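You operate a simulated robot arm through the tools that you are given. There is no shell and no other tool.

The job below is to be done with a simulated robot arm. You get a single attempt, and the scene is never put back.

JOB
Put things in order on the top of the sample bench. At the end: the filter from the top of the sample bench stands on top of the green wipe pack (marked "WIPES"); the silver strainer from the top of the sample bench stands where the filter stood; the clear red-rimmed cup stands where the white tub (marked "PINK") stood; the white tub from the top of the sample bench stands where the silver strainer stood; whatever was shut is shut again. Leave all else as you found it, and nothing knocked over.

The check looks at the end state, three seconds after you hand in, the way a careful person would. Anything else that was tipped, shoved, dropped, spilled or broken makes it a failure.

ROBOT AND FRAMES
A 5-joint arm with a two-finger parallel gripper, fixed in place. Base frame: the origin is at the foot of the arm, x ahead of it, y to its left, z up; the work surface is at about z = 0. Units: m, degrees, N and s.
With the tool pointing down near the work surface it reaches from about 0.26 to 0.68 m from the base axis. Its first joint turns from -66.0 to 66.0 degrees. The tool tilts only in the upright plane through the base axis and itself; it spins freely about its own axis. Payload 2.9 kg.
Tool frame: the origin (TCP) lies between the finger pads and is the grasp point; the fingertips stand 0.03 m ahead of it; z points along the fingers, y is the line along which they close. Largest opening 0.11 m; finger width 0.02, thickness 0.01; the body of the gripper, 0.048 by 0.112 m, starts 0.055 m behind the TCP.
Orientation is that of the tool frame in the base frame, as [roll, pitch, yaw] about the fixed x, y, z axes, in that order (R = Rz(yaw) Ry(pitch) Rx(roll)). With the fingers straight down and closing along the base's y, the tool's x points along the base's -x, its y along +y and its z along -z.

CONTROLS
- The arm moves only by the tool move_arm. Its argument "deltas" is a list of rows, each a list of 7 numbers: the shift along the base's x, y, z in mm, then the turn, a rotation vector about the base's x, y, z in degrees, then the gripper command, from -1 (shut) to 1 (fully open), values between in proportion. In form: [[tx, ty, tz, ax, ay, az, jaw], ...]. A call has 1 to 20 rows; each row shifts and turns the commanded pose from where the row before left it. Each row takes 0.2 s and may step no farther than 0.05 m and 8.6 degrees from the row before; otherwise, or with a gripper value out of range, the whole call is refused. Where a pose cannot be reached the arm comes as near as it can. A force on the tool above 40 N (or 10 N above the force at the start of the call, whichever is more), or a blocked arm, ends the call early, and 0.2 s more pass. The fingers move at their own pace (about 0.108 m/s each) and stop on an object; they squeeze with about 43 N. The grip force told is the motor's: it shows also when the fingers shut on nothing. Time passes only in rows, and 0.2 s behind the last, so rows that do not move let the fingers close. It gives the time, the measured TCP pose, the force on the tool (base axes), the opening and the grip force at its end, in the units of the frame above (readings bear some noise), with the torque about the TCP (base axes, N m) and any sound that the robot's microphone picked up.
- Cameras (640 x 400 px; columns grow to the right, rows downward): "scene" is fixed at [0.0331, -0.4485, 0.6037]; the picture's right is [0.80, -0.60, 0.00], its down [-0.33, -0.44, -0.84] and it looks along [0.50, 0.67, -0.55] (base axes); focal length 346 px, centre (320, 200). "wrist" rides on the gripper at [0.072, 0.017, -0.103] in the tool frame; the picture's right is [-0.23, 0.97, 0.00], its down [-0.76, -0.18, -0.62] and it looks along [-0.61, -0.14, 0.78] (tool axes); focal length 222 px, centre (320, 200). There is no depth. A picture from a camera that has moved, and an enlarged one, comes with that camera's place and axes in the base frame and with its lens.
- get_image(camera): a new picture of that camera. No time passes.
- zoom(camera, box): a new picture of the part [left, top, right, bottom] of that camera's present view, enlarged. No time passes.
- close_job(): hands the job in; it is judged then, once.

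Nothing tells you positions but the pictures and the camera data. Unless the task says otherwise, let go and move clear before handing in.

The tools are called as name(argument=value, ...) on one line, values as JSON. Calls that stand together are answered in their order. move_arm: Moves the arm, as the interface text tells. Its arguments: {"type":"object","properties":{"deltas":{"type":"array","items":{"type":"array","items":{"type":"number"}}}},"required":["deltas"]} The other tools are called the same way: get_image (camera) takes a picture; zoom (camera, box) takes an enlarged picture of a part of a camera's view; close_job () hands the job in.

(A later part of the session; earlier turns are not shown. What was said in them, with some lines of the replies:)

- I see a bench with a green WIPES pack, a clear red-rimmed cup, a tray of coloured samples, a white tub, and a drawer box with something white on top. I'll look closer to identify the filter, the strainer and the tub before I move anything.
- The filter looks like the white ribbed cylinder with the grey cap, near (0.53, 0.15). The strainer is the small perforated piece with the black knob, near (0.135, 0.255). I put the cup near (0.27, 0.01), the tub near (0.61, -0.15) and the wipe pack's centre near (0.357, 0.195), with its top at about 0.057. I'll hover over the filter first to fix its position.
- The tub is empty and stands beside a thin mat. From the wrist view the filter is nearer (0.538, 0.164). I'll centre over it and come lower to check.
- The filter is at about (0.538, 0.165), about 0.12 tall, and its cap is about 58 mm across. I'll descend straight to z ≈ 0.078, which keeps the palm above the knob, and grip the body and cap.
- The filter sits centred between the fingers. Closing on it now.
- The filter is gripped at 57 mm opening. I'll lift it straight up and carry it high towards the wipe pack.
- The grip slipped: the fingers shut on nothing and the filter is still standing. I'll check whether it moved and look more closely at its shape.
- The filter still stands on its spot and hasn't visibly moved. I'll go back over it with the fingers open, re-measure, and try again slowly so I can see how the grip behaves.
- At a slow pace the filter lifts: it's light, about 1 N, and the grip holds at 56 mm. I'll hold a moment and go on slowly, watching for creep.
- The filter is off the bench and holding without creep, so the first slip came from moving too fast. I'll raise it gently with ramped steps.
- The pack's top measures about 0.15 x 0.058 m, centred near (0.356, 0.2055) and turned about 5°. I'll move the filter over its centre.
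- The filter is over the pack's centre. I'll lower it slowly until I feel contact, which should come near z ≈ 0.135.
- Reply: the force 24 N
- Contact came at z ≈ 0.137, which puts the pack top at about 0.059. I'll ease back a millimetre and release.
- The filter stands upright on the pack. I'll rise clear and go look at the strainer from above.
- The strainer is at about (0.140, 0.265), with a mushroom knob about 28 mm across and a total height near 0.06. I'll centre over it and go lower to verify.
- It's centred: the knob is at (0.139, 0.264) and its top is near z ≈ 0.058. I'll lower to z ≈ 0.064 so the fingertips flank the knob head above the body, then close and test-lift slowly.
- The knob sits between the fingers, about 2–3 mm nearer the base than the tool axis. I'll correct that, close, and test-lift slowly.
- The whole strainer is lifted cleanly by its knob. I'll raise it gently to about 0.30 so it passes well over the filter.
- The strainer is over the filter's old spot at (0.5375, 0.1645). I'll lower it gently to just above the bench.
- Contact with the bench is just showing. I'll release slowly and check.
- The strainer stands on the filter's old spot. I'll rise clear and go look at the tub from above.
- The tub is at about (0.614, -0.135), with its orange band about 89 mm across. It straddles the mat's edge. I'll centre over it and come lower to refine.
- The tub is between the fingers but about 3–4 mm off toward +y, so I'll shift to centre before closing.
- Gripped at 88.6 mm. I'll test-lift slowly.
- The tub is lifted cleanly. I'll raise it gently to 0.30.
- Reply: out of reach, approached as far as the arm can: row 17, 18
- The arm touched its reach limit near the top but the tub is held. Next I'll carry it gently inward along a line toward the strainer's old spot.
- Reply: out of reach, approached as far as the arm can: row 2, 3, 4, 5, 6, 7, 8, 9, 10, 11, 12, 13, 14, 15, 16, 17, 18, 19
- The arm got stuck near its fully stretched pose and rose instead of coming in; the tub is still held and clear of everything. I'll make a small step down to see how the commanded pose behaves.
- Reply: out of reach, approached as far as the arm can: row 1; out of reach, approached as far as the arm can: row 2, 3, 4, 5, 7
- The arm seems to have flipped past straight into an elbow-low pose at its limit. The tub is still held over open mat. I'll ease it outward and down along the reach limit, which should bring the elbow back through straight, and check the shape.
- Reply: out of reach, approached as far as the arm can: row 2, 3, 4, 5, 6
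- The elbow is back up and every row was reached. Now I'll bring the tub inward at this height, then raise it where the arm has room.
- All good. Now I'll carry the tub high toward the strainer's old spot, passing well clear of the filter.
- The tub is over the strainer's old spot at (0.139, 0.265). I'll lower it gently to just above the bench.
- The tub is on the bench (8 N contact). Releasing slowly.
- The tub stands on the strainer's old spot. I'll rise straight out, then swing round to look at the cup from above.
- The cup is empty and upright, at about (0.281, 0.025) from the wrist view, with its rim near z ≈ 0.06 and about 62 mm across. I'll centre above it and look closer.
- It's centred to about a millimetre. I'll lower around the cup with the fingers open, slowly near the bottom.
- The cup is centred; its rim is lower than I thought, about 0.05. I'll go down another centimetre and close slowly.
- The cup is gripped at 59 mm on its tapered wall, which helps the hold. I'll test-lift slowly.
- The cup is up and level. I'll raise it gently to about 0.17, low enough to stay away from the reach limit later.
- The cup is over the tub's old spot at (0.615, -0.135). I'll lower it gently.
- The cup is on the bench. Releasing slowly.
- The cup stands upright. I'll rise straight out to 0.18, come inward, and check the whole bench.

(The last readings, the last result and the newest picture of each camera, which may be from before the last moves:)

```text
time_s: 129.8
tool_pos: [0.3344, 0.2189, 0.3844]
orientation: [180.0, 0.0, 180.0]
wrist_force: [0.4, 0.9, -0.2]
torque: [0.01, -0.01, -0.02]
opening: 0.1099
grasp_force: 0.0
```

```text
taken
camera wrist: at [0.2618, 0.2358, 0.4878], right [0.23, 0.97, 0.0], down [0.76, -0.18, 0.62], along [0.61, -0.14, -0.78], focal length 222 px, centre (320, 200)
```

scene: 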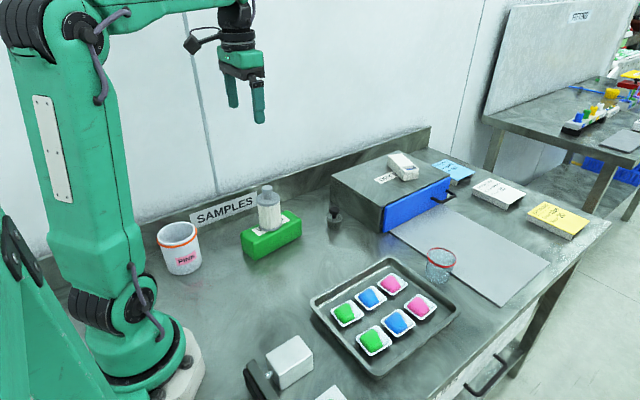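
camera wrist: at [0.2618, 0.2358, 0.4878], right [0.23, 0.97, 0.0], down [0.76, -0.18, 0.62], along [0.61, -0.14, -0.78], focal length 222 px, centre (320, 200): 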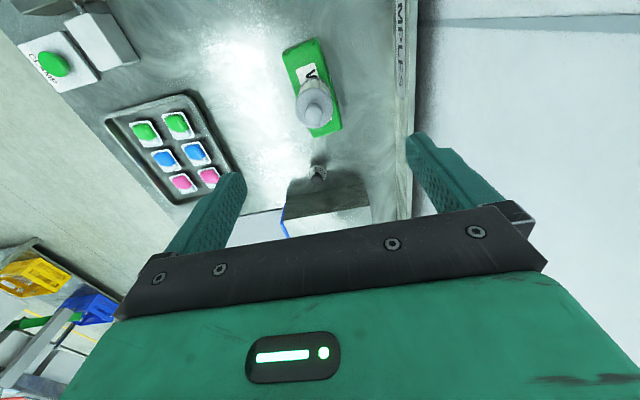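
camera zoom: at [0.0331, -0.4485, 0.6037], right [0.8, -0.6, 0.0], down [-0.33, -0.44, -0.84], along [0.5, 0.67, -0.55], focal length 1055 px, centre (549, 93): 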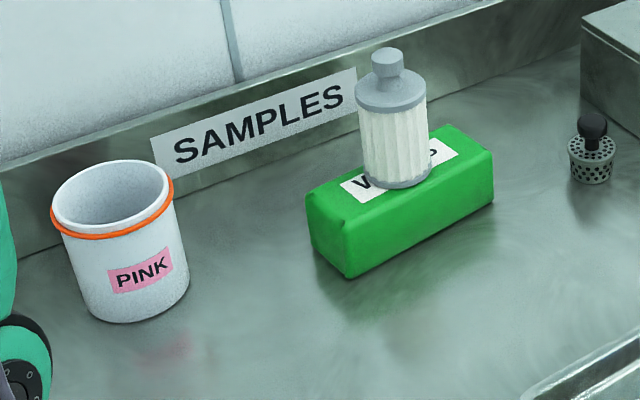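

zoom(camera="scene", box=[160, 180, 360, 305])

zoom(camera="scene", box=[220, 250, 380, 400])

zoom(camera="scene", box=[380, 140, 620, 310])

```text
3.20 times, centred on (260, 242) of scene
camera zoom: at [0.0331, -0.4485, 0.6037], right [0.8, -0.6, 0.0], down [-0.33, -0.44, -0.84], along [0.5, 0.67, -0.55], focal length 1107 px, centre (512, 64)
```

zoom: 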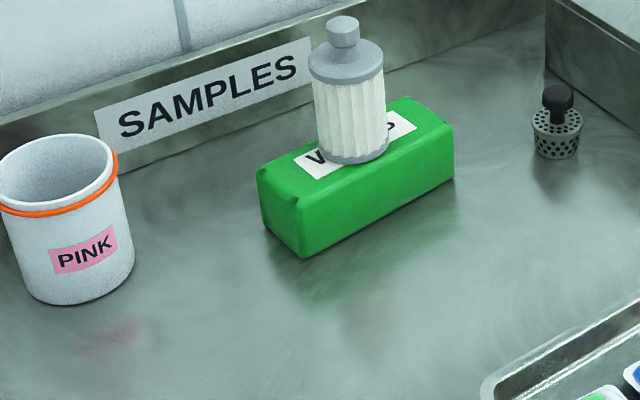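

```text
2.67 times, centred on (300, 325) of scene
camera zoom: at [0.0331, -0.4485, 0.6037], right [0.8, -0.6, 0.0], down [-0.33, -0.44, -0.84], along [0.5, 0.67, -0.55], focal length 923 px, centre (373, -133)
```

zoom: 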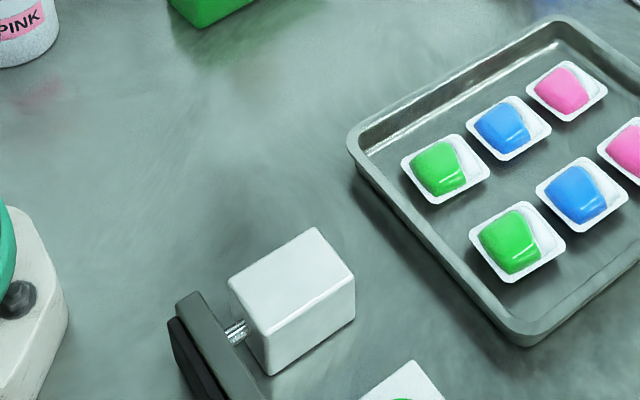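

```text
2.35 times, centred on (500, 225) of scene
camera zoom: at [0.0331, -0.4485, 0.6037], right [0.8, -0.6, 0.0], down [-0.33, -0.44, -0.84], along [0.5, 0.67, -0.55], focal length 814 px, centre (-104, 141)
```

zoom: 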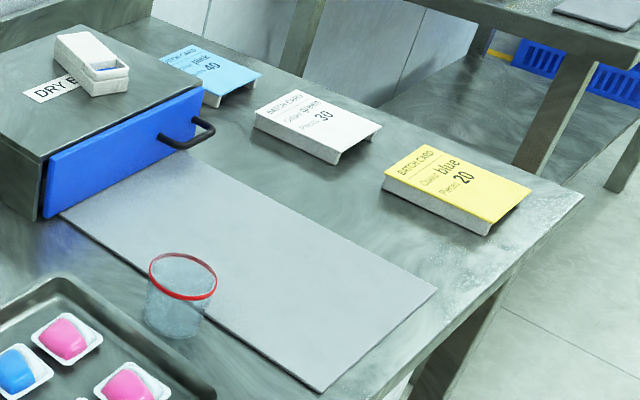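

Everything checks out:
- The filter stands on the wipe pack.
- The strainer is on the filter's old spot.
- The tub is on the strainer's old spot.
- The cup is on the tub's old spot.

The drawer, tray, cards and everything else look unchanged from the start, and the arm is clear and open, so I'm handing in.

close_job()

```text
The job is handed in.
```

The bench is in the order you asked for, and I've handed the job in. I haven't seen the result of the check. The final pictures showed all four items upright and in place:

- **Filter:** it stands on top of the green wipe pack, near the middle.
- **Silver strainer:** it stands where the filter stood, within a few millimetres.
- **White tub:** it stands where the strainer stood.
- **Clear red-rimmed cup:** it stands where the tub stood, within a few millimetres. Like the tub before it, it straddles the edge of the thin mat.

I never opened the dry box drawer, and it looks the same as at the start. The tray, batch cards and wipe pack look unchanged too.

Two things went wrong along the way, with no visible harm:

- **Filter grip:** my first lift was too fast and the filter slipped from the fingers. It stayed standing and shifted only about 2 mm. I lifted it again slowly.
- **Arm reach:** the arm locked near full stretch while carrying the tub. I worked it free with the tub still held and clear of everything.
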